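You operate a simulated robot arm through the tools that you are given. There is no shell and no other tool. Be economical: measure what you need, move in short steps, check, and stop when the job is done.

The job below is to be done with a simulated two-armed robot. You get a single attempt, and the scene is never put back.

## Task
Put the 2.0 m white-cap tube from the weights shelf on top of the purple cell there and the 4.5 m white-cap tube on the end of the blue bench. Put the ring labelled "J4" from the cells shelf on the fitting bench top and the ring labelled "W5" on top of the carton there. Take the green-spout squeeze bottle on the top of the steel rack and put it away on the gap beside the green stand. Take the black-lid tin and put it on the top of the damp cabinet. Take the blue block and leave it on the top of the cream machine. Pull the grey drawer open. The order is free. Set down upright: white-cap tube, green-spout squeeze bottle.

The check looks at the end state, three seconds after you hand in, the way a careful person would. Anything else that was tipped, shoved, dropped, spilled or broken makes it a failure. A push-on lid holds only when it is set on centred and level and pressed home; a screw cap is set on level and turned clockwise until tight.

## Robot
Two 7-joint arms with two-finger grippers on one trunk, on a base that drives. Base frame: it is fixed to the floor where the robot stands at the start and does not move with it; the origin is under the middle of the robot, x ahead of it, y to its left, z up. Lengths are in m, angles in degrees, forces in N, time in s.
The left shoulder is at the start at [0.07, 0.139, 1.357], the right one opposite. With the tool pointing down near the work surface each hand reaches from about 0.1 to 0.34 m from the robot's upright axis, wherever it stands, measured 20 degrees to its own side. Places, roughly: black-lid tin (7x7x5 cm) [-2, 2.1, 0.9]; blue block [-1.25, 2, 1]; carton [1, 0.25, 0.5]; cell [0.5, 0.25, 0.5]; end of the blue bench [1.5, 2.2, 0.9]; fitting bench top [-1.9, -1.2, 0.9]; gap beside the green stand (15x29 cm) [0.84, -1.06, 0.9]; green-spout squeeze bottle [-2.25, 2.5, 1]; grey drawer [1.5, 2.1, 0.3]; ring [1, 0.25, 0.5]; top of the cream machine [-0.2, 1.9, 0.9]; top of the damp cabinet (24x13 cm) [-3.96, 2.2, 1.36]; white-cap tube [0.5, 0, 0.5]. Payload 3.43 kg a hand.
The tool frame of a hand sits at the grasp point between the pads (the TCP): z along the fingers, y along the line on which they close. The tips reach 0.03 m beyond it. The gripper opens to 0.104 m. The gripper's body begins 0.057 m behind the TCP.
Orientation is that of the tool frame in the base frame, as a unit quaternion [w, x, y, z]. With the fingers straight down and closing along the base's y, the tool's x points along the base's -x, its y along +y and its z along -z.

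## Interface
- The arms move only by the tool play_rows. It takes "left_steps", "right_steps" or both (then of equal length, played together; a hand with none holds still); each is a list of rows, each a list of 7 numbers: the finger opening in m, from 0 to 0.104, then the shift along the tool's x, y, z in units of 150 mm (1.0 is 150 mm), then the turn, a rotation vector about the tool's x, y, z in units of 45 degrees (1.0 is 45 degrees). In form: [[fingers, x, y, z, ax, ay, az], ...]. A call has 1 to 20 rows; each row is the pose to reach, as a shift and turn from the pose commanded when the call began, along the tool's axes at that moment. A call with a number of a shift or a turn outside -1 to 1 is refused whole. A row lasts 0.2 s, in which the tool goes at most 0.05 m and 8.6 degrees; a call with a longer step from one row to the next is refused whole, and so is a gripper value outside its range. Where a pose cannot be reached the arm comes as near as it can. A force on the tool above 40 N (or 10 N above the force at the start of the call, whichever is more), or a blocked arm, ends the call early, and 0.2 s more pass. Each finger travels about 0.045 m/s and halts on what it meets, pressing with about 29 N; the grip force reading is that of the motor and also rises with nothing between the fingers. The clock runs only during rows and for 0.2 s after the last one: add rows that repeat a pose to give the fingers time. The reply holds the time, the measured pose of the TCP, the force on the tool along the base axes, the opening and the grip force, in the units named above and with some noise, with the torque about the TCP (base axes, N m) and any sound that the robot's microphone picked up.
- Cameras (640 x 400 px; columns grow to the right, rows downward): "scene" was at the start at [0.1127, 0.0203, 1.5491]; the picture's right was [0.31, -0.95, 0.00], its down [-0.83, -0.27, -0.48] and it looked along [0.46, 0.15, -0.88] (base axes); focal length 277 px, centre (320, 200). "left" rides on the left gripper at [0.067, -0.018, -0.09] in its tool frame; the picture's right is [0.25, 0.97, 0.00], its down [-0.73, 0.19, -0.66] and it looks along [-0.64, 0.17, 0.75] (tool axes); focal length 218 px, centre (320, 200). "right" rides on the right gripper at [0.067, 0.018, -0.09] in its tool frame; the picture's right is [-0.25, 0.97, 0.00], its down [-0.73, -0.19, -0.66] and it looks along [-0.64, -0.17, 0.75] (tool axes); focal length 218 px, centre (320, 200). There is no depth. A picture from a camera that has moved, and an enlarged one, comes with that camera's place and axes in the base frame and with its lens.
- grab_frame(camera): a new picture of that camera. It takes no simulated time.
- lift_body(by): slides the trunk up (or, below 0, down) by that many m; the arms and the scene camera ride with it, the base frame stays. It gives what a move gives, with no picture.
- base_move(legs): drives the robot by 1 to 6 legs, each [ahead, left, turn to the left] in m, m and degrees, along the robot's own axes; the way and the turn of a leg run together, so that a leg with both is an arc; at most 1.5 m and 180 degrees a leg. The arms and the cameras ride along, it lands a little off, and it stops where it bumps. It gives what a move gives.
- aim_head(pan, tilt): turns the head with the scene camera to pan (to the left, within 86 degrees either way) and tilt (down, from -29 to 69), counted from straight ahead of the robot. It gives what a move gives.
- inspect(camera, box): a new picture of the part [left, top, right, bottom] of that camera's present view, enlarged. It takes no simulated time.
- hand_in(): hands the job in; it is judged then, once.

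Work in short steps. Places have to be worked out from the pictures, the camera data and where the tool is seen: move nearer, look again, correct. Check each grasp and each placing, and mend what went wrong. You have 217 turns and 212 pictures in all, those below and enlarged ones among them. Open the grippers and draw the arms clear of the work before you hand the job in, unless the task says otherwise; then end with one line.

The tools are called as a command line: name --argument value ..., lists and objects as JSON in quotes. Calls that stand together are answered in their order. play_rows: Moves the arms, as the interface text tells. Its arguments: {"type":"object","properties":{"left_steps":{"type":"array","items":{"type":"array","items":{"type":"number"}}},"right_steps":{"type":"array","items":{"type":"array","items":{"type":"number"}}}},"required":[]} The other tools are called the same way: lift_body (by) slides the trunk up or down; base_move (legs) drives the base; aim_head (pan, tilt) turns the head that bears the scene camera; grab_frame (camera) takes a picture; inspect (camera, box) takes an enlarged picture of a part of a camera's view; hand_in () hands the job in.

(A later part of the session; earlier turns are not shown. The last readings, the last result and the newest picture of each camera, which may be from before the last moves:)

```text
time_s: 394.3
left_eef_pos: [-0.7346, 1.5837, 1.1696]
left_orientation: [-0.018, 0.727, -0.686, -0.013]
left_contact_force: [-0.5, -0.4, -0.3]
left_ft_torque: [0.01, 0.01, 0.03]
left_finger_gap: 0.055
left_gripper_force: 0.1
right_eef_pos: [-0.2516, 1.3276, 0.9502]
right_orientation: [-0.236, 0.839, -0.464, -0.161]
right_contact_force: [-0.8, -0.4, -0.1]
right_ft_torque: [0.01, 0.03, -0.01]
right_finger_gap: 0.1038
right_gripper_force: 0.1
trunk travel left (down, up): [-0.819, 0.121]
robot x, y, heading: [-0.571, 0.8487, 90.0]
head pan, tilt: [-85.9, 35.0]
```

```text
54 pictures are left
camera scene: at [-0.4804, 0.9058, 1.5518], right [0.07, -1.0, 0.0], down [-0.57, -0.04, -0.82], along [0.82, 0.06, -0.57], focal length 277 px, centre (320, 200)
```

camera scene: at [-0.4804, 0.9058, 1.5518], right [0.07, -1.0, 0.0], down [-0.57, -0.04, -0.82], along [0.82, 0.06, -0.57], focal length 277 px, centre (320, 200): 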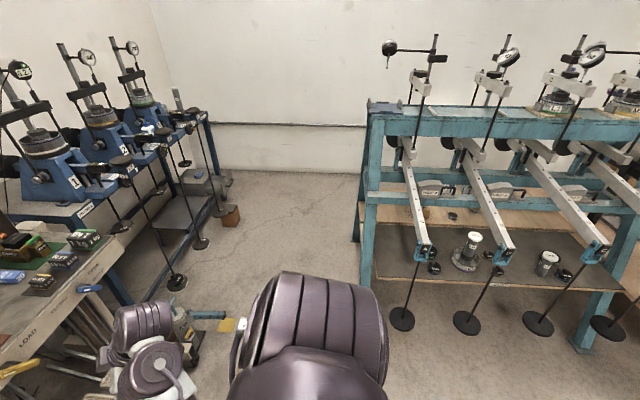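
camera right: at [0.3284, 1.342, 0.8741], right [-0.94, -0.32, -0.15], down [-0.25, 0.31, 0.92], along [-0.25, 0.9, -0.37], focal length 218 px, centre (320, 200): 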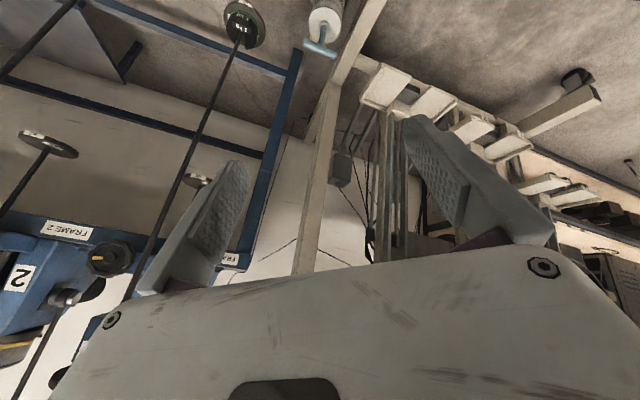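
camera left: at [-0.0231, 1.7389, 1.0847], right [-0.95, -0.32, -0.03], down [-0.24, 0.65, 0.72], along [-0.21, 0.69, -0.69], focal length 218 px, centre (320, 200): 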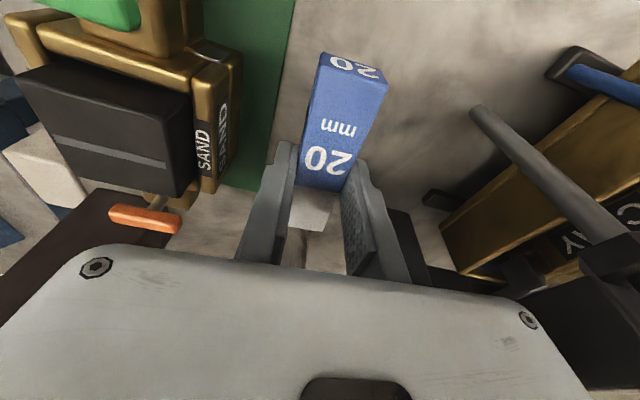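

The frame and tube look fine. The right arm is again in its awkward posture, but the left arm is well configured, so I'll use it for the tin: pitch 45° and bring it inward, with the robot approaching at a slight angle past the stool.

play_rows --left_steps '[[0.08, 0, -0.1, 0, 0, -0.17, 0], [0.1, 0, -0.2, 0, 0, -0.34, 0], [0.104, 0, -0.3, 0, 0, -0.51, 0], [0.104, 0, -0.4, 0, 0, -0.68, 0], [0.104, 0, -0.5, 0, 0, -0.85, 0], [0.104, 0, -0.6, 0, 0, -1, 0], [0.104, 0, -0.67, 0, 0, -1, 0]]'

base_move --legs '[[0, 1.3, 0], [0.1, 0.55, 0]]'

aim_head --pan 0 --tilt 35

grab_frame --camera "scene"

```text
time_s: 395.9
left_eef_pos: [-0.6346, 1.588, 1.1674]
left_orientation: [-0.28, 0.667, -0.626, -0.291]
left_contact_force: [0.1, 0.3, 0.2]
left_ft_torque: [-0.02, 0.01, 0.04]
left_finger_gap: 0.1039
left_gripper_force: 0.1
right_eef_pos: [-0.2509, 1.3273, 0.9497]
right_orientation: [-0.237, 0.838, -0.464, -0.16]
right_contact_force: [0.1, 0.4, -0.3]
right_ft_torque: [-0.01, 0.03, -0.03]
right_finger_gap: 0.1043
right_gripper_force: 0.0
trunk travel left (down, up): [-0.819, 0.121]
robot x, y, heading: [-0.5646, 0.8471, 89.8]
head pan, tilt: [-85.9, 35.0]
```

```text
time_s: 405.3
left_eef_pos: [-2.4716, 1.7181, 1.1685]
left_orientation: [-0.283, 0.656, -0.638, -0.286]
left_contact_force: [0.0, -0.4, -1.0]
left_ft_torque: [0.02, 0.0, -0.01]
left_finger_gap: 0.1038
left_gripper_force: 0.1
right_eef_pos: [-2.0967, 1.4463, 0.9504]
right_orientation: [-0.239, 0.831, -0.478, -0.156]
right_contact_force: [0.7, 0.0, 0.6]
right_ft_torque: [-0.03, -0.03, -0.03]
right_finger_gap: 0.1041
right_gripper_force: 0.0
trunk travel left (down, up): [-0.819, 0.121]
robot x, y, heading: [-2.431, 0.9798, 88.1]
head pan, tilt: [-85.9, 35.0]
```

```text
time_s: 406.9
left_eef_pos: [-2.4711, 1.7196, 1.169]
left_orientation: [-0.284, 0.657, -0.638, -0.285]
left_contact_force: [0.0, 0.0, 0.1]
left_ft_torque: [-0.01, 0.03, -0.02]
left_finger_gap: 0.1039
left_gripper_force: 0.0
right_eef_pos: [-2.0965, 1.4463, 0.9489]
right_orientation: [-0.239, 0.831, -0.478, -0.156]
right_contact_force: [-0.5, -0.2, 0.4]
right_ft_torque: [0.01, 0.01, 0.0]
right_finger_gap: 0.1042
right_gripper_force: 0.2
trunk travel left (down, up): [-0.819, 0.121]
robot x, y, heading: [-2.4314, 0.9785, 88.0]
head pan, tilt: [0.0, 35.0]
```

```text
53 pictures are left
camera scene: at [-2.4254, 1.1169, 1.5518], right [1.0, -0.04, 0.0], down [-0.02, -0.57, -0.82], along [0.03, 0.82, -0.57], focal length 277 px, centre (320, 200)
```

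scene: 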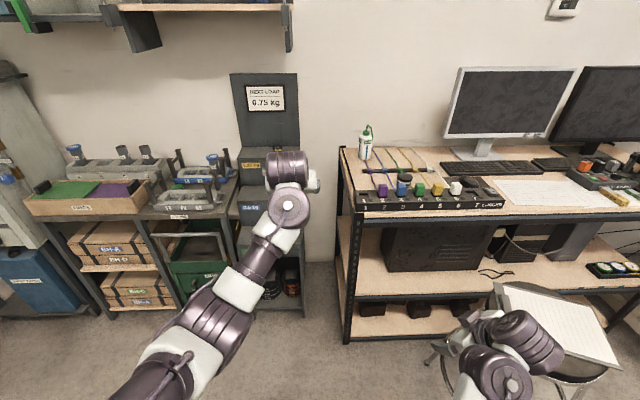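

inspect --camera "scene" --box '[330, 115, 490, 215]'

play_rows --right_steps '[[0.104, 0.15, 0.1, -0.12, 0, 0, 0], [0.104, 0.3, 0.2, -0.24, 0, 0, 0], [0.104, 0.45, 0.3, -0.36, 0, 0, 0], [0.104, 0.61, 0.4, -0.47, 0, 0, 0]]'

```text
4.00 times, centred on (410, 165) of scene
camera zoom: at [-2.4254, 1.1169, 1.5518], right [1.0, -0.04, 0.0], down [-0.02, -0.57, -0.82], along [0.03, 0.82, -0.57], focal length 1107 px, centre (-40, 340)
```

zoom: 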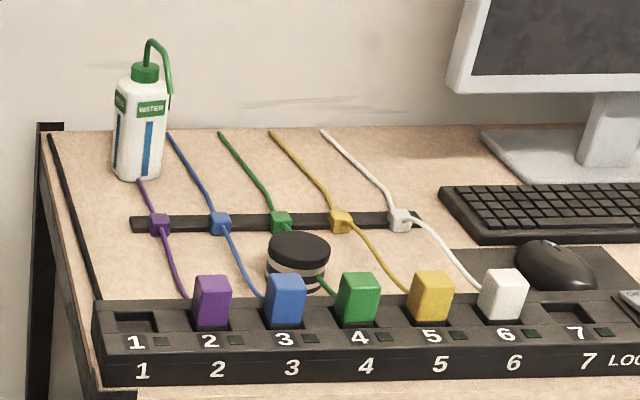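

```text
time_s: 407.9
left_eef_pos: [-2.4717, 1.7176, 1.1702]
left_orientation: [-0.283, 0.657, -0.637, -0.287]
left_contact_force: [-1.1, -0.4, 0.4]
left_ft_torque: [0.03, -0.01, 0.03]
left_finger_gap: 0.1038
left_gripper_force: 0.0
right_eef_pos: [-2.0451, 1.321, 0.973]
right_orientation: [-0.279, 0.835, -0.464, -0.096]
right_contact_force: [-0.5, -0.3, -0.2]
right_ft_torque: [0.0, 0.0, -0.03]
right_finger_gap: 0.104
right_gripper_force: 0.1
trunk travel left (down, up): [-0.819, 0.121]
robot x, y, heading: [-2.4335, 0.9762, 88.2]
head pan, tilt: [0.0, 35.0]
stopped in row 4 (right hand): the arm was blocked; the commanded pose is now the measured one
```

The tin is at about [-2.02,2.125] behind cubes 3–4, top about 0.97. I'll steepen the hand to 30°, add some outward yaw, and approach at heading 65° to clear the stool.

play_rows --left_steps '[[0.104, 0, 0, 0, -0.12, 0, -0.12], [0.104, 0, 0, 0, -0.236, 0, -0.236]]'

play_rows --left_steps '[[0.104, 0, 0, 0, 0, 0.17, 0], [0.104, 0, 0, 0, 0, 0.33, 0], [0.104, 0, 0, 0, 0, 0.33, 0]]'

base_move --legs '[[0, 0, -23], [0.42, 0.06, 0]]'

grab_frame --camera "left"

```text
time_s: 408.5
left_eef_pos: [-2.4713, 1.718, 1.1692]
left_orientation: [-0.247, 0.737, -0.545, -0.316]
left_contact_force: [0.4, 0.8, -0.3]
left_ft_torque: [0.02, 0.01, 0.03]
left_finger_gap: 0.104
left_gripper_force: 0.1
right_eef_pos: [-2.0448, 1.3212, 0.9725]
right_orientation: [-0.278, 0.836, -0.464, -0.097]
right_contact_force: [0.5, 0.3, 0.0]
right_ft_torque: [0.01, -0.02, -0.02]
right_finger_gap: 0.104
right_gripper_force: 0.0
trunk travel left (down, up): [-0.819, 0.121]
robot x, y, heading: [-2.4294, 0.9816, 87.9]
head pan, tilt: [0.0, 35.0]
```

```text
time_s: 409.3
left_eef_pos: [-2.4726, 1.7182, 1.1672]
left_orientation: [-0.175, 0.771, -0.573, -0.218]
left_contact_force: [-0.6, 0.0, -0.1]
left_ft_torque: [0.02, -0.01, -0.01]
left_finger_gap: 0.1042
left_gripper_force: 0.0
right_eef_pos: [-2.0451, 1.3215, 0.9741]
right_orientation: [-0.278, 0.836, -0.463, -0.097]
right_contact_force: [-0.9, -0.1, 0.2]
right_ft_torque: [0.0, -0.02, -0.03]
right_finger_gap: 0.1039
right_gripper_force: 0.0
trunk travel left (down, up): [-0.819, 0.121]
robot x, y, heading: [-2.4335, 0.978, 88.0]
head pan, tilt: [0.0, 35.0]
```

```text
time_s: 413.1
left_eef_pos: [-2.0576, 2.0815, 1.169]
left_orientation: [0.215, -0.643, 0.713, 0.179]
left_contact_force: [1.5, 0.2, -0.3]
left_ft_torque: [0.03, 0.0, 0.02]
left_finger_gap: 0.104
left_gripper_force: 0.1
right_eef_pos: [-1.8192, 1.5499, 0.9722]
right_orientation: [-0.294, 0.726, -0.62, -0.041]
right_contact_force: [-0.7, -0.7, -0.1]
right_ft_torque: [0.02, 0.02, -0.01]
right_finger_gap: 0.1042
right_gripper_force: 0.2
trunk travel left (down, up): [-0.819, 0.121]
robot x, y, heading: [-2.3092, 1.384, 65.1]
head pan, tilt: [0.0, 35.0]
```

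```text
51 pictures are left
camera left: at [-2.0529, 1.9737, 1.2107], right [-0.98, -0.1, -0.15], down [-0.18, 0.28, 0.94], along [-0.05, 0.95, -0.3], focal length 218 px, centre (320, 200)
```

left: 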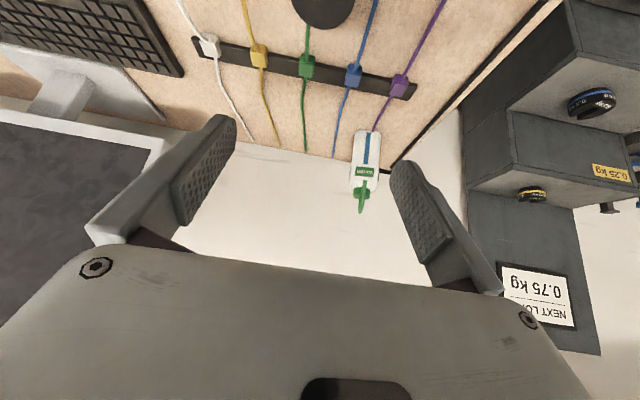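

The tin is confirmed at [-2.03,2.13]. I'll nudge in and lower over it.

base_move --legs '[[0.043, -0.009, 0]]'

lift_body --by -0.13

grab_frame --camera "left"

```text
time_s: 414.0
left_eef_pos: [-2.0371, 2.1113, 1.1742]
left_orientation: [0.217, -0.642, 0.712, 0.181]
left_contact_force: [-0.5, -0.2, 0.3]
left_ft_torque: [0.02, -0.01, 0.02]
left_finger_gap: 0.1039
left_gripper_force: 0.0
right_eef_pos: [-1.7963, 1.5808, 0.9743]
right_orientation: [-0.295, 0.727, -0.619, -0.04]
right_contact_force: [-0.2, -0.6, 0.1]
right_ft_torque: [0.04, -0.05, 0.0]
right_finger_gap: 0.1038
right_gripper_force: 0.0
trunk travel left (down, up): [-0.819, 0.121]
robot x, y, heading: [-2.2843, 1.4184, 65.3]
head pan, tilt: [0.0, 35.0]
```

```text
time_s: 415.6
left_eef_pos: [-2.0324, 2.1152, 1.0393]
left_orientation: [0.215, -0.643, 0.713, 0.18]
left_contact_force: [0.2, 0.9, -0.2]
left_ft_torque: [-0.02, 0.0, 0.01]
left_finger_gap: 0.104
left_gripper_force: 0.0
right_eef_pos: [-1.7929, 1.5852, 0.8431]
right_orientation: [-0.292, 0.728, -0.619, -0.039]
right_contact_force: [-0.3, -0.3, 0.0]
right_ft_torque: [0.02, -0.01, 0.0]
right_finger_gap: 0.104
right_gripper_force: 0.0
trunk travel left (down, up): [-0.689, 0.251]
robot x, y, heading: [-2.2824, 1.4165, 65.3]
head pan, tilt: [0.0, 35.0]
```

```text
50 pictures are left
camera left: at [-2.0284, 2.0082, 1.0807], right [-0.98, -0.11, -0.16], down [-0.18, 0.28, 0.94], along [-0.06, 0.95, -0.3], focal length 218 px, centre (320, 200)
```

left: 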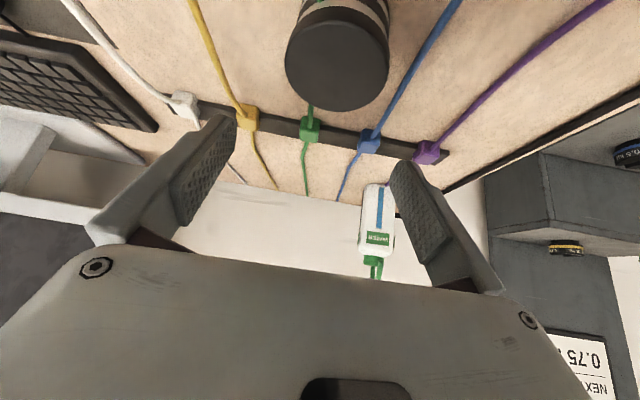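

base_move --legs '[[-0.011, 0.003, 0]]'

lift_body --by -0.05

grab_frame --camera "left"

```text
time_s: 416.4
left_eef_pos: [-2.0389, 2.1081, 1.0363]
left_orientation: [0.213, -0.643, 0.713, 0.18]
left_contact_force: [0.1, 0.2, -0.9]
left_ft_torque: [-0.04, 0.03, 0.03]
left_finger_gap: 0.1039
left_gripper_force: 0.0
right_eef_pos: [-1.7988, 1.5767, 0.8428]
right_orientation: [-0.291, 0.728, -0.62, -0.039]
right_contact_force: [-0.1, 0.1, -0.3]
right_ft_torque: [0.0, 0.02, 0.04]
right_finger_gap: 0.1041
right_gripper_force: 0.1
trunk travel left (down, up): [-0.689, 0.251]
robot x, y, heading: [-2.2867, 1.4082, 65.5]
head pan, tilt: [0.0, 35.0]
```

```text
time_s: 417.3
left_eef_pos: [-2.0387, 2.1074, 0.9884]
left_orientation: [0.214, -0.643, 0.713, 0.179]
left_contact_force: [1.0, -0.5, -0.2]
left_ft_torque: [0.0, 0.02, 0.01]
left_finger_gap: 0.1039
left_gripper_force: 0.1
right_eef_pos: [-1.8, 1.5749, 0.7925]
right_orientation: [-0.293, 0.727, -0.619, -0.039]
right_contact_force: [-0.4, 0.0, 0.7]
right_ft_torque: [0.0, -0.01, -0.01]
right_finger_gap: 0.104
right_gripper_force: 0.0
trunk travel left (down, up): [-0.639, 0.301]
robot x, y, heading: [-2.2912, 1.4103, 65.1]
head pan, tilt: [0.0, 35.0]
```

```text
49 pictures are left
camera left: at [-2.0352, 1.9998, 1.0303], right [-0.98, -0.11, -0.15], down [-0.18, 0.28, 0.94], along [-0.06, 0.95, -0.3], focal length 218 px, centre (320, 200)
```

left: 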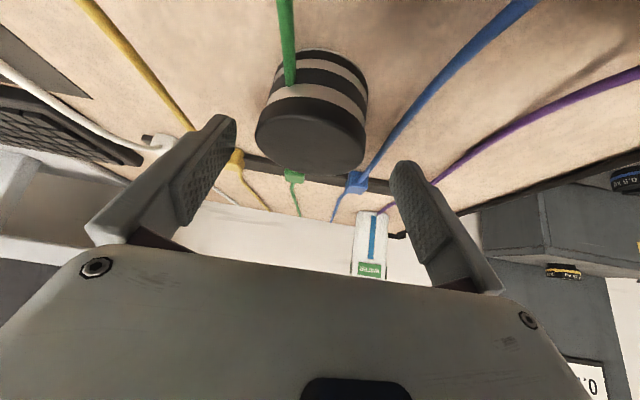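

lift_body --by -0.026

play_rows --left_steps '[[0.09, 0, 0, 0, 0, 0, 0], [0.08, 0, 0, 0, 0, 0, 0], [0.07, 0, 0, 0, 0, 0, 0], [0.06, 0, 0, 0, 0, 0, 0], [0.05, 0, 0, 0, 0, 0, 0], [0.05, 0, 0, 0, 0, 0, 0], [0.05, 0, 0, 0, 0, 0, 0]]'

lift_body --by 0.05

grab_frame --camera "left"

```text
time_s: 418.1
left_eef_pos: [-2.0415, 2.1076, 0.9728]
left_orientation: [0.223, -0.643, 0.71, 0.18]
left_contact_force: [-4.7, -1.3, 17.7]
left_ft_torque: [-1.84, -0.28, -0.48]
left_finger_gap: 0.104
left_gripper_force: 0.0
right_eef_pos: [-1.8007, 1.575, 0.7684]
right_orientation: [-0.294, 0.727, -0.62, -0.039]
right_contact_force: [0.3, 0.1, 0.5]
right_ft_torque: [0.0, 0.0, -0.02]
right_finger_gap: 0.1039
right_gripper_force: 0.1
trunk travel left (down, up): [-0.614, 0.326]
robot x, y, heading: [-2.2875, 1.4104, 65.5]
head pan, tilt: [0.0, 35.0]
stopped: the force on the tool passed its limit at 41 N (the readings are from after the stop); the commanded pose is now the measured one
```

```text
time_s: 419.8
left_eef_pos: [-2.0414, 2.1072, 0.9714]
left_orientation: [0.222, -0.642, 0.711, 0.181]
left_contact_force: [-5.9, 1.7, 24.9]
left_ft_torque: [-2.17, -0.43, -0.77]
left_finger_gap: 0.0612
left_gripper_force: 28.7
right_eef_pos: [-1.8015, 1.5749, 0.7676]
right_orientation: [-0.294, 0.727, -0.619, -0.038]
right_contact_force: [-0.4, 0.5, -1.6]
right_ft_torque: [0.02, 0.0, 0.02]
right_finger_gap: 0.104
right_gripper_force: 0.1
trunk travel left (down, up): [-0.614, 0.326]
robot x, y, heading: [-2.2885, 1.4118, 65.4]
head pan, tilt: [0.0, 35.0]
```

```text
time_s: 420.7
left_eef_pos: [-2.0399, 2.1081, 1.0173]
left_orientation: [0.218, -0.643, 0.712, 0.179]
left_contact_force: [0.0, 0.0, -1.4]
left_ft_torque: [-0.01, 0.0, -0.02]
left_finger_gap: 0.0614
left_gripper_force: 28.9
right_eef_pos: [-1.8002, 1.5766, 0.8177]
right_orientation: [-0.292, 0.728, -0.619, -0.039]
right_contact_force: [0.7, 0.3, -0.1]
right_ft_torque: [0.03, -0.01, -0.03]
right_finger_gap: 0.1039
right_gripper_force: 0.1
trunk travel left (down, up): [-0.664, 0.276]
robot x, y, heading: [-2.2878, 1.4102, 65.5]
head pan, tilt: [0.0, 35.0]
```

```text
48 pictures are left
camera left: at [-2.0347, 2.0013, 1.058], right [-0.98, -0.11, -0.16], down [-0.19, 0.28, 0.94], along [-0.06, 0.95, -0.29], focal length 218 px, centre (320, 200)
```

left: 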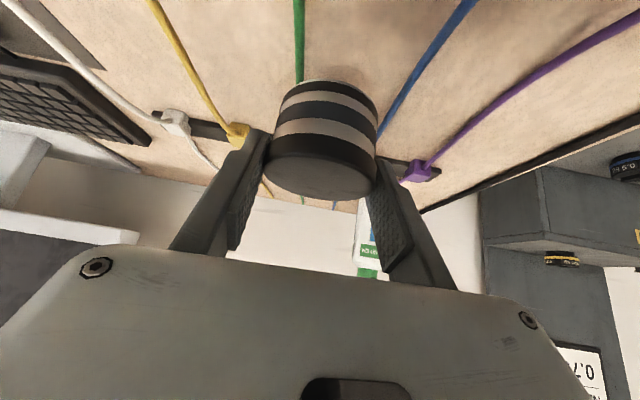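

The tin is held (61 mm). I'll lift, back out, and check the logger cubes.

lift_body --by 0.2

base_move --legs '[[-0.4, 0.1, 25]]'

aim_head --pan -10 --tilt 25

grab_frame --camera "scene"

aim_head --pan 60 --tilt 15

grab_frame --camera "scene"

```text
time_s: 422.8
left_eef_pos: [-2.0394, 2.1071, 1.217]
left_orientation: [0.219, -0.643, 0.712, 0.179]
left_contact_force: [-0.8, -0.8, -1.5]
left_ft_torque: [-0.01, -0.06, 0.01]
left_finger_gap: 0.0611
left_gripper_force: 29.5
right_eef_pos: [-1.8002, 1.5766, 1.0176]
right_orientation: [-0.293, 0.728, -0.619, -0.039]
right_contact_force: [-0.8, 0.0, -0.2]
right_ft_torque: [-0.03, -0.01, 0.03]
right_finger_gap: 0.104
right_gripper_force: 0.2
trunk travel left (down, up): [-0.864, 0.076]
robot x, y, heading: [-2.2908, 1.4096, 65.1]
head pan, tilt: [0.0, 35.0]
```

```text
time_s: 425.4
left_eef_pos: [-2.5437, 1.7854, 1.2179]
left_orientation: [-0.174, 0.784, -0.553, -0.223]
left_contact_force: [0.0, -1.2, -1.5]
left_ft_torque: [-0.02, 0.03, 0.01]
left_finger_gap: 0.0609
left_gripper_force: 29.0
right_eef_pos: [-2.0985, 1.4078, 1.0179]
right_orientation: [-0.276, 0.846, -0.444, -0.103]
right_contact_force: [1.2, -0.1, 0.3]
right_ft_torque: [0.0, 0.02, -0.05]
right_finger_gap: 0.104
right_gripper_force: 0.0
trunk travel left (down, up): [-0.864, 0.076]
robot x, y, heading: [-2.4687, 1.0466, 90.7]
head pan, tilt: [0.0, 35.0]
```

```text
time_s: 426.1
left_eef_pos: [-2.5432, 1.7846, 1.2175]
left_orientation: [-0.174, 0.784, -0.553, -0.224]
left_contact_force: [0.9, -0.2, -1.4]
left_ft_torque: [0.0, -0.01, 0.01]
left_finger_gap: 0.0612
left_gripper_force: 29.2
right_eef_pos: [-2.1007, 1.4071, 1.017]
right_orientation: [-0.276, 0.846, -0.444, -0.103]
right_contact_force: [-0.6, -0.4, -0.5]
right_ft_torque: [0.03, 0.0, -0.01]
right_finger_gap: 0.1041
right_gripper_force: 0.1
trunk travel left (down, up): [-0.864, 0.076]
robot x, y, heading: [-2.4669, 1.0448, 90.7]
head pan, tilt: [-10.0, 25.0]
```

```text
47 pictures are left
camera scene: at [-2.4547, 1.1872, 1.6121], right [0.99, -0.16, 0.0], down [-0.07, -0.42, -0.91], along [0.15, 0.89, -0.42], focal length 277 px, centre (320, 200)
```

scene: 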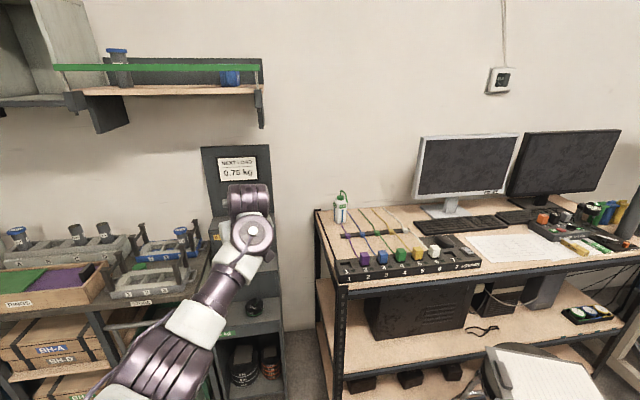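

```text
time_s: 427.5
left_eef_pos: [-2.5436, 1.7844, 1.218]
left_orientation: [-0.174, 0.784, -0.553, -0.225]
left_contact_force: [0.0, -0.9, -0.4]
left_ft_torque: [-0.02, -0.01, 0.02]
left_finger_gap: 0.0609
left_gripper_force: 28.5
right_eef_pos: [-2.0993, 1.4066, 1.0176]
right_orientation: [-0.277, 0.846, -0.444, -0.103]
right_contact_force: [0.6, -0.1, 0.4]
right_ft_torque: [0.02, 0.0, -0.03]
right_finger_gap: 0.1047
right_gripper_force: 0.0
trunk travel left (down, up): [-0.864, 0.076]
robot x, y, heading: [-2.4685, 1.0476, 90.5]
head pan, tilt: [60.0, 15.0]
```

```text
46 pictures are left
camera scene: at [-2.5507, 1.1429, 1.6284], right [0.49, 0.87, 0.0], down [0.23, -0.13, -0.97], along [-0.84, 0.47, -0.26], focal length 277 px, centre (320, 200)
```

scene: 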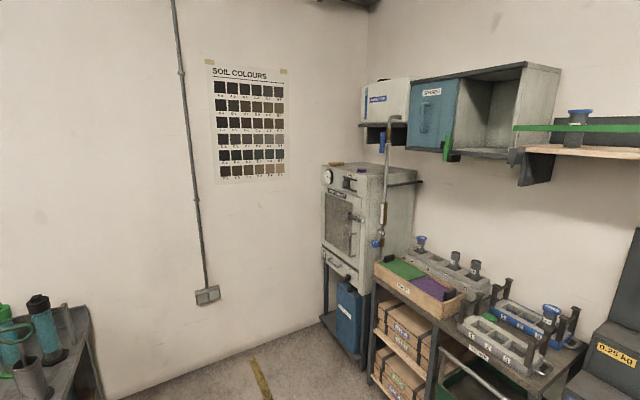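

inspect --camera "scene" --box '[300, 130, 440, 230]'

```text
4.00 times, centred on (370, 180) of scene
camera zoom: at [-2.5507, 1.1429, 1.6284], right [0.49, 0.87, 0.0], down [0.23, -0.13, -0.97], along [-0.84, 0.47, -0.26], focal length 1107 px, centre (120, 280)
```

zoom: 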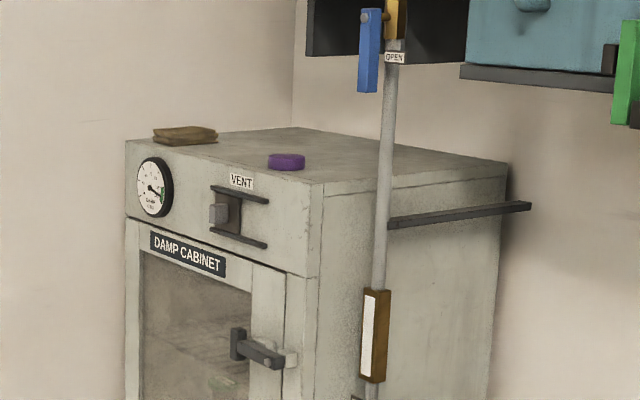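

All cubes are in place. The damp cabinet top spans about x −4.25…−3.74, y 2.13…2.48, with a wooden item at the left and a purple disc at front right. I'll raise the hand (keeping its tilt) and move in front of it.

play_rows --left_steps '[[0.05, -0.13, 0, -0.21, 0, 0, 0], [0.05, -0.26, 0, -0.42, 0, 0, 0], [0.05, -0.4, 0, -0.63, 0, 0, 0], [0.05, -0.53, 0, -0.85, 0, 0, 0], [0.05, -0.6, 0, -0.96, 0, 0, 0]]'

lift_body --by 0.07

base_move --legs '[[0, 1.45, -0.5]]'

aim_head --pan -5 --tilt 20

grab_frame --camera "scene"

```text
time_s: 428.7
left_eef_pos: [-2.5482, 1.7794, 1.3906]
left_orientation: [-0.174, 0.784, -0.553, -0.224]
left_contact_force: [0.2, 0.2, -1.7]
left_ft_torque: [-0.02, 0.01, -0.03]
left_finger_gap: 0.0609
left_gripper_force: 29.2
right_eef_pos: [-2.0986, 1.4078, 1.0177]
right_orientation: [-0.278, 0.846, -0.444, -0.103]
right_contact_force: [-0.6, 0.3, -0.8]
right_ft_torque: [0.02, 0.01, 0.01]
right_finger_gap: 0.1043
right_gripper_force: 0.0
trunk travel left (down, up): [-0.864, 0.076]
robot x, y, heading: [-2.4716, 1.0451, 90.6]
head pan, tilt: [60.0, 15.0]
```

```text
time_s: 429.8
left_eef_pos: [-2.547, 1.7803, 1.4596]
left_orientation: [-0.174, 0.784, -0.553, -0.224]
left_contact_force: [-0.3, -0.3, -1.4]
left_ft_torque: [-0.05, 0.02, 0.0]
left_finger_gap: 0.061
left_gripper_force: 29.3
right_eef_pos: [-2.0998, 1.4073, 1.0872]
right_orientation: [-0.277, 0.846, -0.444, -0.103]
right_contact_force: [-0.2, 0.2, 0.1]
right_ft_torque: [0.0, -0.01, 0.01]
right_finger_gap: 0.1038
right_gripper_force: 0.1
trunk travel left (down, up): [-0.934, 0.006]
robot x, y, heading: [-2.4677, 1.0458, 90.7]
head pan, tilt: [60.0, 15.0]
```

```text
time_s: 437.0
left_eef_pos: [-4.0234, 1.7432, 1.4591]
left_orientation: [-0.171, 0.79, -0.544, -0.226]
left_contact_force: [-1.1, 0.0, -0.2]
left_ft_torque: [-0.01, 0.0, 0.02]
left_finger_gap: 0.0608
left_gripper_force: 29.2
right_eef_pos: [-3.5682, 1.3835, 1.0878]
right_orientation: [-0.275, 0.851, -0.434, -0.107]
right_contact_force: [-0.1, 0.6, -0.5]
right_ft_torque: [-0.02, 0.0, 0.01]
right_finger_gap: 0.104
right_gripper_force: 0.1
trunk travel left (down, up): [-0.934, 0.006]
robot x, y, heading: [-3.9299, 1.012, 91.9]
head pan, tilt: [60.0, 15.0]
```

```text
time_s: 438.4
left_eef_pos: [-4.0243, 1.7444, 1.4585]
left_orientation: [-0.171, 0.79, -0.544, -0.226]
left_contact_force: [0.5, 0.5, -1.3]
left_ft_torque: [-0.01, 0.02, -0.02]
left_finger_gap: 0.0611
left_gripper_force: 28.9
right_eef_pos: [-3.5674, 1.3814, 1.0883]
right_orientation: [-0.276, 0.851, -0.435, -0.105]
right_contact_force: [-0.5, 0.9, 0.2]
right_ft_torque: [0.0, 0.0, 0.03]
right_finger_gap: 0.104
right_gripper_force: 0.0
trunk travel left (down, up): [-0.934, 0.006]
robot x, y, heading: [-3.9278, 1.014, 92.1]
head pan, tilt: [-5.0, 20.0]
```

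```text
44 pictures are left
camera scene: at [-3.9264, 1.1567, 1.6902], right [1.0, -0.05, 0.0], down [-0.02, -0.34, -0.94], along [0.05, 0.94, -0.34], focal length 277 px, centre (320, 200)
```

scene: 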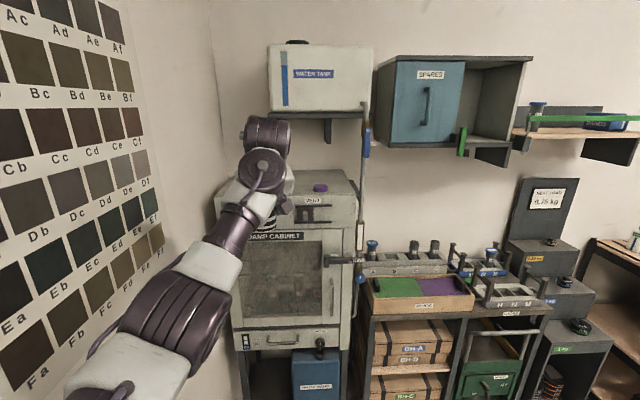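

base_move --legs '[[0.4, -0.035, -2]]'

grab_frame --camera "left"

grab_frame --camera "scene"

```text
time_s: 440.9
left_eef_pos: [-3.9791, 2.1537, 1.4622]
left_orientation: [-0.175, 0.783, -0.554, -0.223]
left_contact_force: [0.0, -0.2, -1.2]
left_ft_torque: [-0.02, -0.04, 0.02]
left_finger_gap: 0.0611
left_gripper_force: 29.1
right_eef_pos: [-3.5316, 1.7799, 1.0896]
right_orientation: [-0.277, 0.845, -0.445, -0.102]
right_contact_force: [0.2, -0.9, 0.9]
right_ft_torque: [0.02, -0.05, 0.02]
right_finger_gap: 0.1041
right_gripper_force: 0.1
trunk travel left (down, up): [-0.934, 0.006]
robot x, y, heading: [-3.901, 1.4197, 90.4]
head pan, tilt: [-5.0, 20.0]
```

```text
43 pictures are left
camera left: at [-3.9294, 2.0575, 1.5016], right [-0.84, -0.51, -0.16], down [-0.29, 0.17, 0.94], along [-0.46, 0.84, -0.29], focal length 218 px, centre (320, 200)
```

left: 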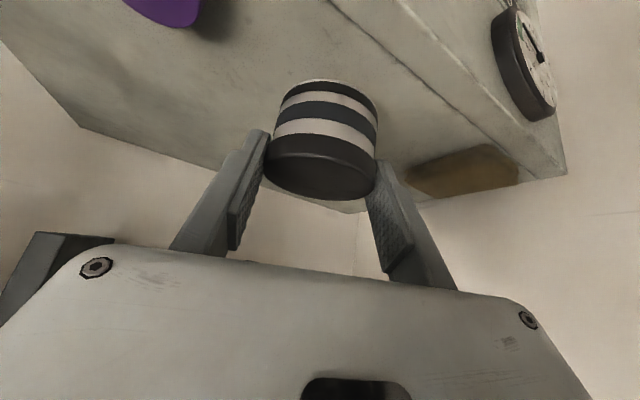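

```text
42 pictures are left
camera scene: at [-3.8968, 1.562, 1.6905], right [1.0, -0.08, 0.0], down [-0.03, -0.34, -0.94], along [0.08, 0.94, -0.34], focal length 277 px, centre (320, 200)
```

scene: 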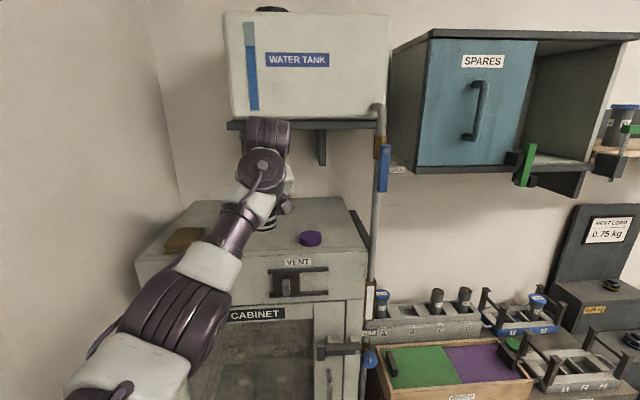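

The tin is over the cabinet's front edge region; I'll go 6.5 cm further in and lower by feel.

base_move --legs '[[0.065, 0.005, 0]]'

lift_body --by -0.025

lift_body --by -0.008

grab_frame --camera "left"

```text
time_s: 441.9
left_eef_pos: [-3.9817, 2.2055, 1.467]
left_orientation: [-0.179, 0.78, -0.555, -0.226]
left_contact_force: [1.1, -0.2, -0.7]
left_ft_torque: [0.03, 0.02, 0.03]
left_finger_gap: 0.0608
left_gripper_force: 29.5
right_eef_pos: [-3.5364, 1.8329, 1.0903]
right_orientation: [-0.282, 0.843, -0.447, -0.102]
right_contact_force: [-0.5, -1.3, 0.1]
right_ft_torque: [0.07, 0.0, 0.0]
right_finger_gap: 0.1039
right_gripper_force: 0.0
trunk travel left (down, up): [-0.934, 0.006]
robot x, y, heading: [-3.9122, 1.4827, 90.2]
head pan, tilt: [-5.0, 20.0]
```

```text
time_s: 442.6
left_eef_pos: [-3.9817, 2.2146, 1.4375]
left_orientation: [-0.176, 0.781, -0.555, -0.224]
left_contact_force: [-0.1, -0.6, -1.3]
left_ft_torque: [0.01, -0.02, -0.02]
left_finger_gap: 0.0611
left_gripper_force: 28.8
right_eef_pos: [-3.5378, 1.8388, 1.0638]
right_orientation: [-0.278, 0.845, -0.446, -0.101]
right_contact_force: [0.2, 0.3, -0.1]
right_ft_torque: [0.0, 0.02, 0.0]
right_finger_gap: 0.1039
right_gripper_force: 0.0
trunk travel left (down, up): [-0.909, 0.031]
robot x, y, heading: [-3.9126, 1.4797, 90.6]
head pan, tilt: [-5.0, 20.0]
```

```text
time_s: 443.2
left_eef_pos: [-3.9819, 2.216, 1.4278]
left_orientation: [-0.175, 0.781, -0.556, -0.224]
left_contact_force: [-0.1, 0.4, -1.7]
left_ft_torque: [-0.02, 0.01, 0.01]
left_finger_gap: 0.0608
left_gripper_force: 28.8
right_eef_pos: [-3.5364, 1.8395, 1.0548]
right_orientation: [-0.278, 0.844, -0.447, -0.102]
right_contact_force: [-0.7, -0.3, -0.2]
right_ft_torque: [0.01, -0.01, -0.02]
right_finger_gap: 0.1041
right_gripper_force: 0.1
trunk travel left (down, up): [-0.901, 0.039]
robot x, y, heading: [-3.9065, 1.4828, 90.5]
head pan, tilt: [-5.0, 20.0]
```

```text
41 pictures are left
camera left: at [-3.9323, 2.1202, 1.4684], right [-0.84, -0.51, -0.16], down [-0.29, 0.17, 0.94], along [-0.45, 0.84, -0.29], focal length 218 px, centre (320, 200)
```

left: 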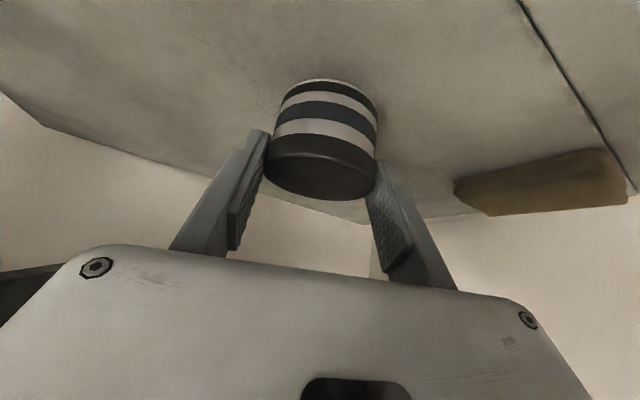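

lift_body --by -0.007

lift_body --by -0.006

lift_body --by -0.005

```text
time_s: 443.8
left_eef_pos: [-3.9826, 2.2161, 1.4214]
left_orientation: [-0.175, 0.782, -0.555, -0.224]
left_contact_force: [-0.3, 0.4, -1.6]
left_ft_torque: [0.0, 0.01, -0.02]
left_finger_gap: 0.0611
left_gripper_force: 29.1
right_eef_pos: [-3.5359, 1.8413, 1.0468]
right_orientation: [-0.277, 0.844, -0.448, -0.102]
right_contact_force: [-0.2, 0.5, 0.0]
right_ft_torque: [-0.03, 0.02, -0.02]
right_finger_gap: 0.104
right_gripper_force: 0.1
trunk travel left (down, up): [-0.894, 0.046]
robot x, y, heading: [-3.9101, 1.4829, 90.5]
head pan, tilt: [-5.0, 20.0]
```

```text
time_s: 444.3
left_eef_pos: [-3.9824, 2.2174, 1.413]
left_orientation: [-0.175, 0.782, -0.556, -0.223]
left_contact_force: [0.6, -0.3, -1.2]
left_ft_torque: [-0.04, -0.01, -0.01]
left_finger_gap: 0.0608
left_gripper_force: 29.5
right_eef_pos: [-3.5352, 1.8424, 1.0422]
right_orientation: [-0.277, 0.844, -0.447, -0.102]
right_contact_force: [-0.4, 0.1, 0.1]
right_ft_torque: [0.01, 0.0, -0.03]
right_finger_gap: 0.1041
right_gripper_force: 0.0
trunk travel left (down, up): [-0.888, 0.052]
robot x, y, heading: [-3.9062, 1.4778, 90.3]
head pan, tilt: [-5.0, 20.0]
```

```text
time_s: 444.8
left_eef_pos: [-3.9815, 2.215, 1.4113]
left_orientation: [-0.177, 0.781, -0.555, -0.224]
left_contact_force: [-1.5, 2.1, 8.5]
left_ft_torque: [0.04, 0.24, -0.03]
left_finger_gap: 0.0609
left_gripper_force: 29.2
right_eef_pos: [-3.537, 1.8407, 1.037]
right_orientation: [-0.278, 0.844, -0.447, -0.102]
right_contact_force: [0.3, 0.2, 0.1]
right_ft_torque: [0.0, 0.0, 0.01]
right_finger_gap: 0.1044
right_gripper_force: 0.1
trunk travel left (down, up): [-0.883, 0.057]
robot x, y, heading: [-3.908, 1.4808, 90.5]
head pan, tilt: [-5.0, 20.0]
```

The tin has touched down. Release, raise and back out.

play_rows --left_steps '[[0.07, 0, 0, 0, 0, 0, 0], [0.08, 0, 0, 0, 0, 0, 0], [0.09, 0, 0, 0, 0, 0, 0], [0.09, 0, 0, 0, 0, 0, 0]]'

lift_body --by 0.055

base_move --legs '[[-0.42, 0, 0]]'

grab_frame --camera "scene"

```text
time_s: 445.8
left_eef_pos: [-3.9827, 2.2169, 1.41]
left_orientation: [-0.175, 0.781, -0.556, -0.223]
left_contact_force: [-0.3, -0.2, 0.1]
left_ft_torque: [0.0, 0.0, 0.02]
left_finger_gap: 0.09
left_gripper_force: 0.0
right_eef_pos: [-3.5365, 1.841, 1.0359]
right_orientation: [-0.278, 0.844, -0.447, -0.101]
right_contact_force: [-0.7, 0.4, -0.5]
right_ft_torque: [-0.01, 0.0, 0.03]
right_finger_gap: 0.1039
right_gripper_force: 0.1
trunk travel left (down, up): [-0.883, 0.057]
robot x, y, heading: [-3.9037, 1.4856, 90.0]
head pan, tilt: [-5.0, 20.0]
```

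```text
time_s: 446.8
left_eef_pos: [-3.9822, 2.2174, 1.4634]
left_orientation: [-0.175, 0.781, -0.555, -0.224]
left_contact_force: [0.3, 0.4, -0.6]
left_ft_torque: [0.0, 0.01, 0.0]
left_finger_gap: 0.0902
left_gripper_force: 0.1
right_eef_pos: [-3.5379, 1.841, 1.0921]
right_orientation: [-0.276, 0.845, -0.447, -0.101]
right_contact_force: [-0.1, 0.9, -0.7]
right_ft_torque: [-0.01, 0.0, 0.0]
right_finger_gap: 0.104
right_gripper_force: 0.1
trunk travel left (down, up): [-0.938, 0.002]
robot x, y, heading: [-3.9061, 1.4834, 90.4]
head pan, tilt: [-5.0, 20.0]
```

```text
time_s: 449.4
left_eef_pos: [-3.9802, 1.7923, 1.4631]
left_orientation: [-0.175, 0.782, -0.556, -0.224]
left_contact_force: [0.5, 0.1, -0.6]
left_ft_torque: [-0.01, 0.02, 0.02]
left_finger_gap: 0.09
left_gripper_force: 0.1
right_eef_pos: [-3.5346, 1.4161, 1.0911]
right_orientation: [-0.276, 0.845, -0.447, -0.1]
right_contact_force: [-0.9, 0.6, 0.0]
right_ft_torque: [0.0, -0.01, -0.01]
right_finger_gap: 0.1039
right_gripper_force: 0.1
trunk travel left (down, up): [-0.938, 0.002]
robot x, y, heading: [-3.9065, 1.0566, 90.4]
head pan, tilt: [-5.0, 20.0]
```

```text
40 pictures are left
camera scene: at [-3.8995, 1.2021, 1.694], right [1.0, -0.08, 0.0], down [-0.03, -0.34, -0.94], along [0.08, 0.94, -0.34], focal length 277 px, centre (320, 200)
```

scene: 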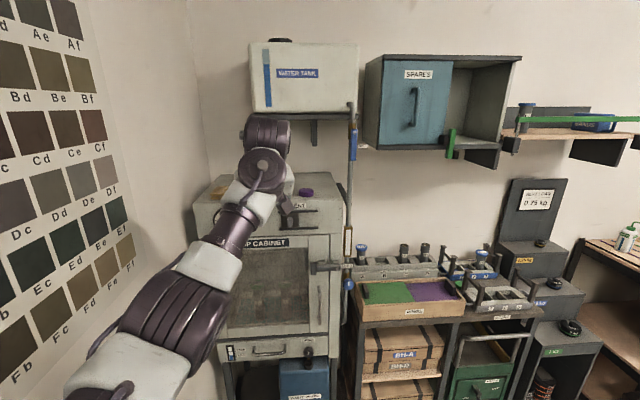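

The tin is released. Next is the bottle. I'll reorient the hand to a flatter pitch for an upright side grip while moving back toward the rack.

play_rows --left_steps '[[0.1, 0, 0, 0, 0.08, 0, 0.13], [0.104, 0, 0, 0, 0.165, 0, 0.264]]'

play_rows --left_steps '[[0.104, 0.05, 0, 0.05, 0, -0.17, 0], [0.104, 0.1, 0, 0.15, 0, -0.34, 0], [0.104, 0.1, 0, 0.3, 0, -0.51, 0], [0.104, 0.1, 0, 0.45, 0, -0.68, 0], [0.104, 0.1, 0, 0.6, 0, -0.73, 0], [0.104, 0.1, 0, 0.75, 0, -0.73, 0]]'

lift_body --by -0.26

base_move --legs '[[0, -1.35, 0], [0, 0, -15]]'

aim_head --pan 0 --tilt 30

grab_frame --camera "scene"

```text
time_s: 450.0
left_eef_pos: [-3.9814, 1.792, 1.4642]
left_orientation: [-0.202, 0.707, -0.647, -0.204]
left_contact_force: [0.4, 0.9, 0.4]
left_ft_torque: [-0.01, -0.02, 0.0]
left_finger_gap: 0.1039
left_gripper_force: 0.1
right_eef_pos: [-3.5359, 1.4154, 1.0925]
right_orientation: [-0.277, 0.844, -0.447, -0.1]
right_contact_force: [0.6, 1.4, 0.5]
right_ft_torque: [-0.02, -0.02, 0.0]
right_finger_gap: 0.104
right_gripper_force: 0.0
trunk travel left (down, up): [-0.938, 0.002]
robot x, y, heading: [-3.9083, 1.0566, 90.6]
head pan, tilt: [-5.0, 20.0]
```

```text
time_s: 451.4
left_eef_pos: [-3.9822, 1.84, 1.3606]
left_orientation: [-0.377, 0.62, -0.563, -0.396]
left_contact_force: [0.1, 0.0, 0.2]
left_ft_torque: [0.04, 0.0, 0.04]
left_finger_gap: 0.104
left_gripper_force: 0.1
right_eef_pos: [-3.5342, 1.416, 1.0922]
right_orientation: [-0.277, 0.844, -0.447, -0.101]
right_contact_force: [0.3, 0.5, -0.8]
right_ft_torque: [-0.02, 0.03, 0.04]
right_finger_gap: 0.1039
right_gripper_force: 0.1
trunk travel left (down, up): [-0.938, 0.002]
robot x, y, heading: [-3.9054, 1.0538, 90.4]
head pan, tilt: [-5.0, 20.0]
```

```text
time_s: 454.1
left_eef_pos: [-3.9827, 1.839, 1.1014]
left_orientation: [-0.375, 0.621, -0.563, -0.395]
left_contact_force: [0.2, -0.2, -0.8]
left_ft_torque: [0.0, 0.03, -0.02]
left_finger_gap: 0.1041
left_gripper_force: 0.0
right_eef_pos: [-3.5354, 1.4143, 0.8318]
right_orientation: [-0.277, 0.844, -0.447, -0.102]
right_contact_force: [0.8, -0.1, -0.2]
right_ft_torque: [-0.01, 0.02, -0.02]
right_finger_gap: 0.104
right_gripper_force: 0.0
trunk travel left (down, up): [-0.678, 0.262]
robot x, y, heading: [-3.906, 1.0546, 90.4]
head pan, tilt: [-5.0, 20.0]
```

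```text
time_s: 461.7
left_eef_pos: [-2.4216, 1.8248, 1.1019]
left_orientation: [0.426, -0.538, 0.642, 0.341]
left_contact_force: [1.2, 0.7, 0.1]
left_ft_torque: [0.0, 0.01, 0.01]
left_finger_gap: 0.1039
left_gripper_force: 0.1
right_eef_pos: [-2.1054, 1.2952, 0.8318]
right_orientation: [-0.288, 0.776, -0.558, -0.063]
right_contact_force: [0.3, -0.6, -0.7]
right_ft_torque: [-0.04, -0.01, 0.02]
right_finger_gap: 0.1038
right_gripper_force: 0.0
trunk travel left (down, up): [-0.678, 0.262]
robot x, y, heading: [-2.5616, 1.0521, 74.4]
head pan, tilt: [-5.0, 20.0]
```

```text
time_s: 462.4
left_eef_pos: [-2.4202, 1.8255, 1.1012]
left_orientation: [0.426, -0.538, 0.643, 0.34]
left_contact_force: [0.4, 0.3, 0.0]
left_ft_torque: [-0.01, 0.01, -0.03]
left_finger_gap: 0.104
left_gripper_force: 0.1
right_eef_pos: [-2.1052, 1.2954, 0.8315]
right_orientation: [-0.29, 0.774, -0.559, -0.062]
right_contact_force: [0.1, -0.1, 0.0]
right_ft_torque: [0.01, -0.01, 0.0]
right_finger_gap: 0.1037
right_gripper_force: 0.1
trunk travel left (down, up): [-0.678, 0.262]
robot x, y, heading: [-2.5589, 1.0548, 74.2]
head pan, tilt: [0.0, 30.0]
```

```text
39 pictures are left
camera scene: at [-2.5229, 1.1871, 1.4182], right [0.96, -0.27, 0.0], down [-0.13, -0.48, -0.87], along [0.23, 0.83, -0.5], focal length 277 px, centre (320, 200)
```

scene: 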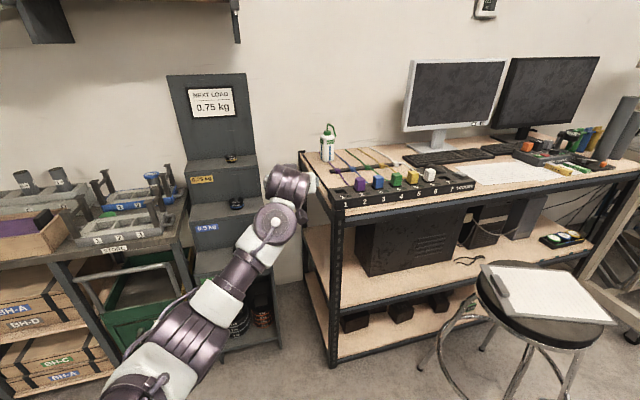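

The bottle is at about [-2.145,2.405]. I'll extend the arm 8 cm, lower to z about 1.03 (clear of cubes) and drive partway in.

play_rows --left_steps '[[0.104, -0.11, -0.02, 0.24, 0, 0, 0], [0.104, -0.216, -0.04, 0.487, 0, 0, 0]]'

lift_body --by -0.065

base_move --legs '[[0, -0.108, 0], [0.4, 0, 0]]'

grab_frame --camera "left"

```text
time_s: 463.0
left_eef_pos: [-2.4001, 1.9009, 1.0995]
left_orientation: [0.426, -0.538, 0.642, 0.341]
left_contact_force: [-0.4, 0.1, -0.9]
left_ft_torque: [0.03, 0.02, 0.02]
left_finger_gap: 0.104
left_gripper_force: 0.0
right_eef_pos: [-2.1042, 1.2946, 0.8307]
right_orientation: [-0.289, 0.775, -0.559, -0.063]
right_contact_force: [0.7, -0.2, 0.1]
right_ft_torque: [0.02, 0.02, 0.02]
right_finger_gap: 0.1039
right_gripper_force: 0.0
trunk travel left (down, up): [-0.678, 0.262]
robot x, y, heading: [-2.5588, 1.0518, 74.5]
head pan, tilt: [0.0, 30.0]
```

```text
time_s: 464.1
left_eef_pos: [-2.4009, 1.9004, 1.0351]
left_orientation: [0.427, -0.537, 0.643, 0.34]
left_contact_force: [0.7, -0.5, -0.5]
left_ft_torque: [-0.01, -0.03, 0.03]
left_finger_gap: 0.1041
left_gripper_force: 0.0
right_eef_pos: [-2.105, 1.2956, 0.7658]
right_orientation: [-0.289, 0.775, -0.559, -0.062]
right_contact_force: [-0.2, -0.4, 0.0]
right_ft_torque: [-0.02, -0.02, -0.02]
right_finger_gap: 0.1039
right_gripper_force: 0.1
trunk travel left (down, up): [-0.613, 0.327]
robot x, y, heading: [-2.5629, 1.053, 74.4]
head pan, tilt: [0.0, 30.0]
```

```text
time_s: 467.3
left_eef_pos: [-2.2003, 2.2435, 1.0346]
left_orientation: [0.426, -0.539, 0.641, 0.341]
left_contact_force: [-0.5, 0.5, -0.8]
left_ft_torque: [0.02, 0.0, -0.02]
left_finger_gap: 0.1039
left_gripper_force: 0.1
right_eef_pos: [-1.9004, 1.6394, 0.7664]
right_orientation: [-0.289, 0.776, -0.557, -0.064]
right_contact_force: [-0.1, 0.7, -0.6]
right_ft_torque: [-0.02, -0.02, 0.02]
right_finger_gap: 0.104
right_gripper_force: 0.1
trunk travel left (down, up): [-0.613, 0.327]
robot x, y, heading: [-2.3543, 1.3906, 75.2]
head pan, tilt: [0.0, 30.0]
```

```text
38 pictures are left
camera left: at [-2.2026, 2.1312, 1.0117], right [-0.96, 0.08, -0.25], down [-0.26, -0.26, 0.93], along [0.01, 0.96, 0.27], focal length 218 px, centre (320, 200)
```

left: 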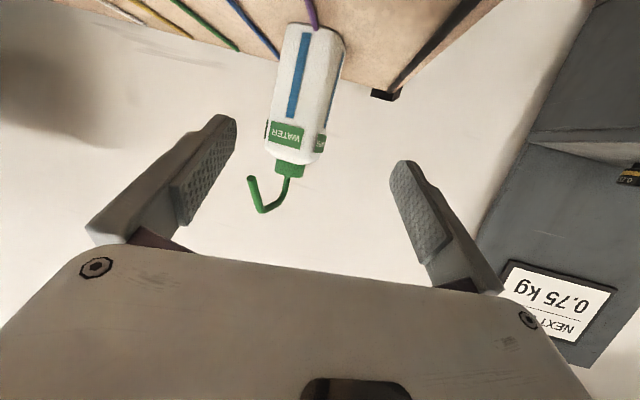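

The bottle body centre is at [-2.152,2.405,0.97]. I'll drive in 16 cm, lower 4 cm and close gently.

base_move --legs '[[0.162, -0.006, 0]]'

lift_body --by -0.04

grab_frame --camera "left"

```text
time_s: 468.7
left_eef_pos: [-2.15, 2.4009, 1.0353]
left_orientation: [0.426, -0.54, 0.641, 0.341]
left_contact_force: [0.0, -0.3, -0.1]
left_ft_torque: [0.01, -0.05, 0.02]
left_finger_gap: 0.104
left_gripper_force: 0.1
right_eef_pos: [-1.8509, 1.7972, 0.7665]
right_orientation: [-0.287, 0.778, -0.556, -0.064]
right_contact_force: [0.1, 0.9, 0.1]
right_ft_torque: [-0.02, 0.02, 0.0]
right_finger_gap: 0.1038
right_gripper_force: 0.1
trunk travel left (down, up): [-0.613, 0.327]
robot x, y, heading: [-2.3041, 1.5492, 75.1]
head pan, tilt: [0.0, 30.0]
```

```text
time_s: 469.6
left_eef_pos: [-2.152, 2.3984, 0.9958]
left_orientation: [0.425, -0.54, 0.641, 0.342]
left_contact_force: [-0.6, -0.6, 0.7]
left_ft_torque: [-0.02, -0.02, 0.01]
left_finger_gap: 0.1038
left_gripper_force: 0.0
right_eef_pos: [-1.8509, 1.7964, 0.7272]
right_orientation: [-0.288, 0.777, -0.555, -0.064]
right_contact_force: [0.3, 0.3, 0.5]
right_ft_torque: [-0.01, 0.0, 0.0]
right_finger_gap: 0.1041
right_gripper_force: 0.1
trunk travel left (down, up): [-0.573, 0.367]
robot x, y, heading: [-2.3051, 1.5501, 74.9]
head pan, tilt: [0.0, 30.0]
```

```text
37 pictures are left
camera left: at [-2.154, 2.288, 0.9725], right [-0.96, 0.08, -0.25], down [-0.26, -0.26, 0.93], along [0.01, 0.96, 0.27], focal length 218 px, centre (320, 200)
```

left: 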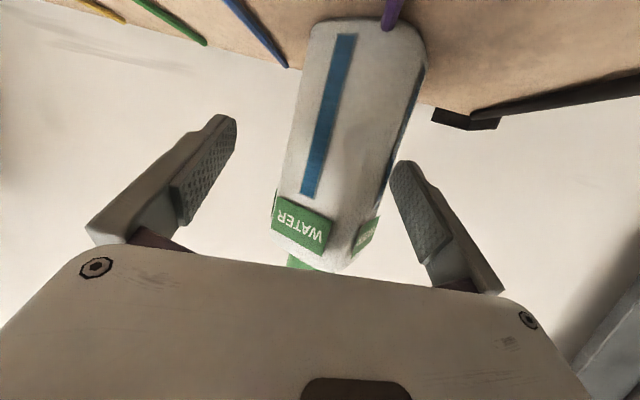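

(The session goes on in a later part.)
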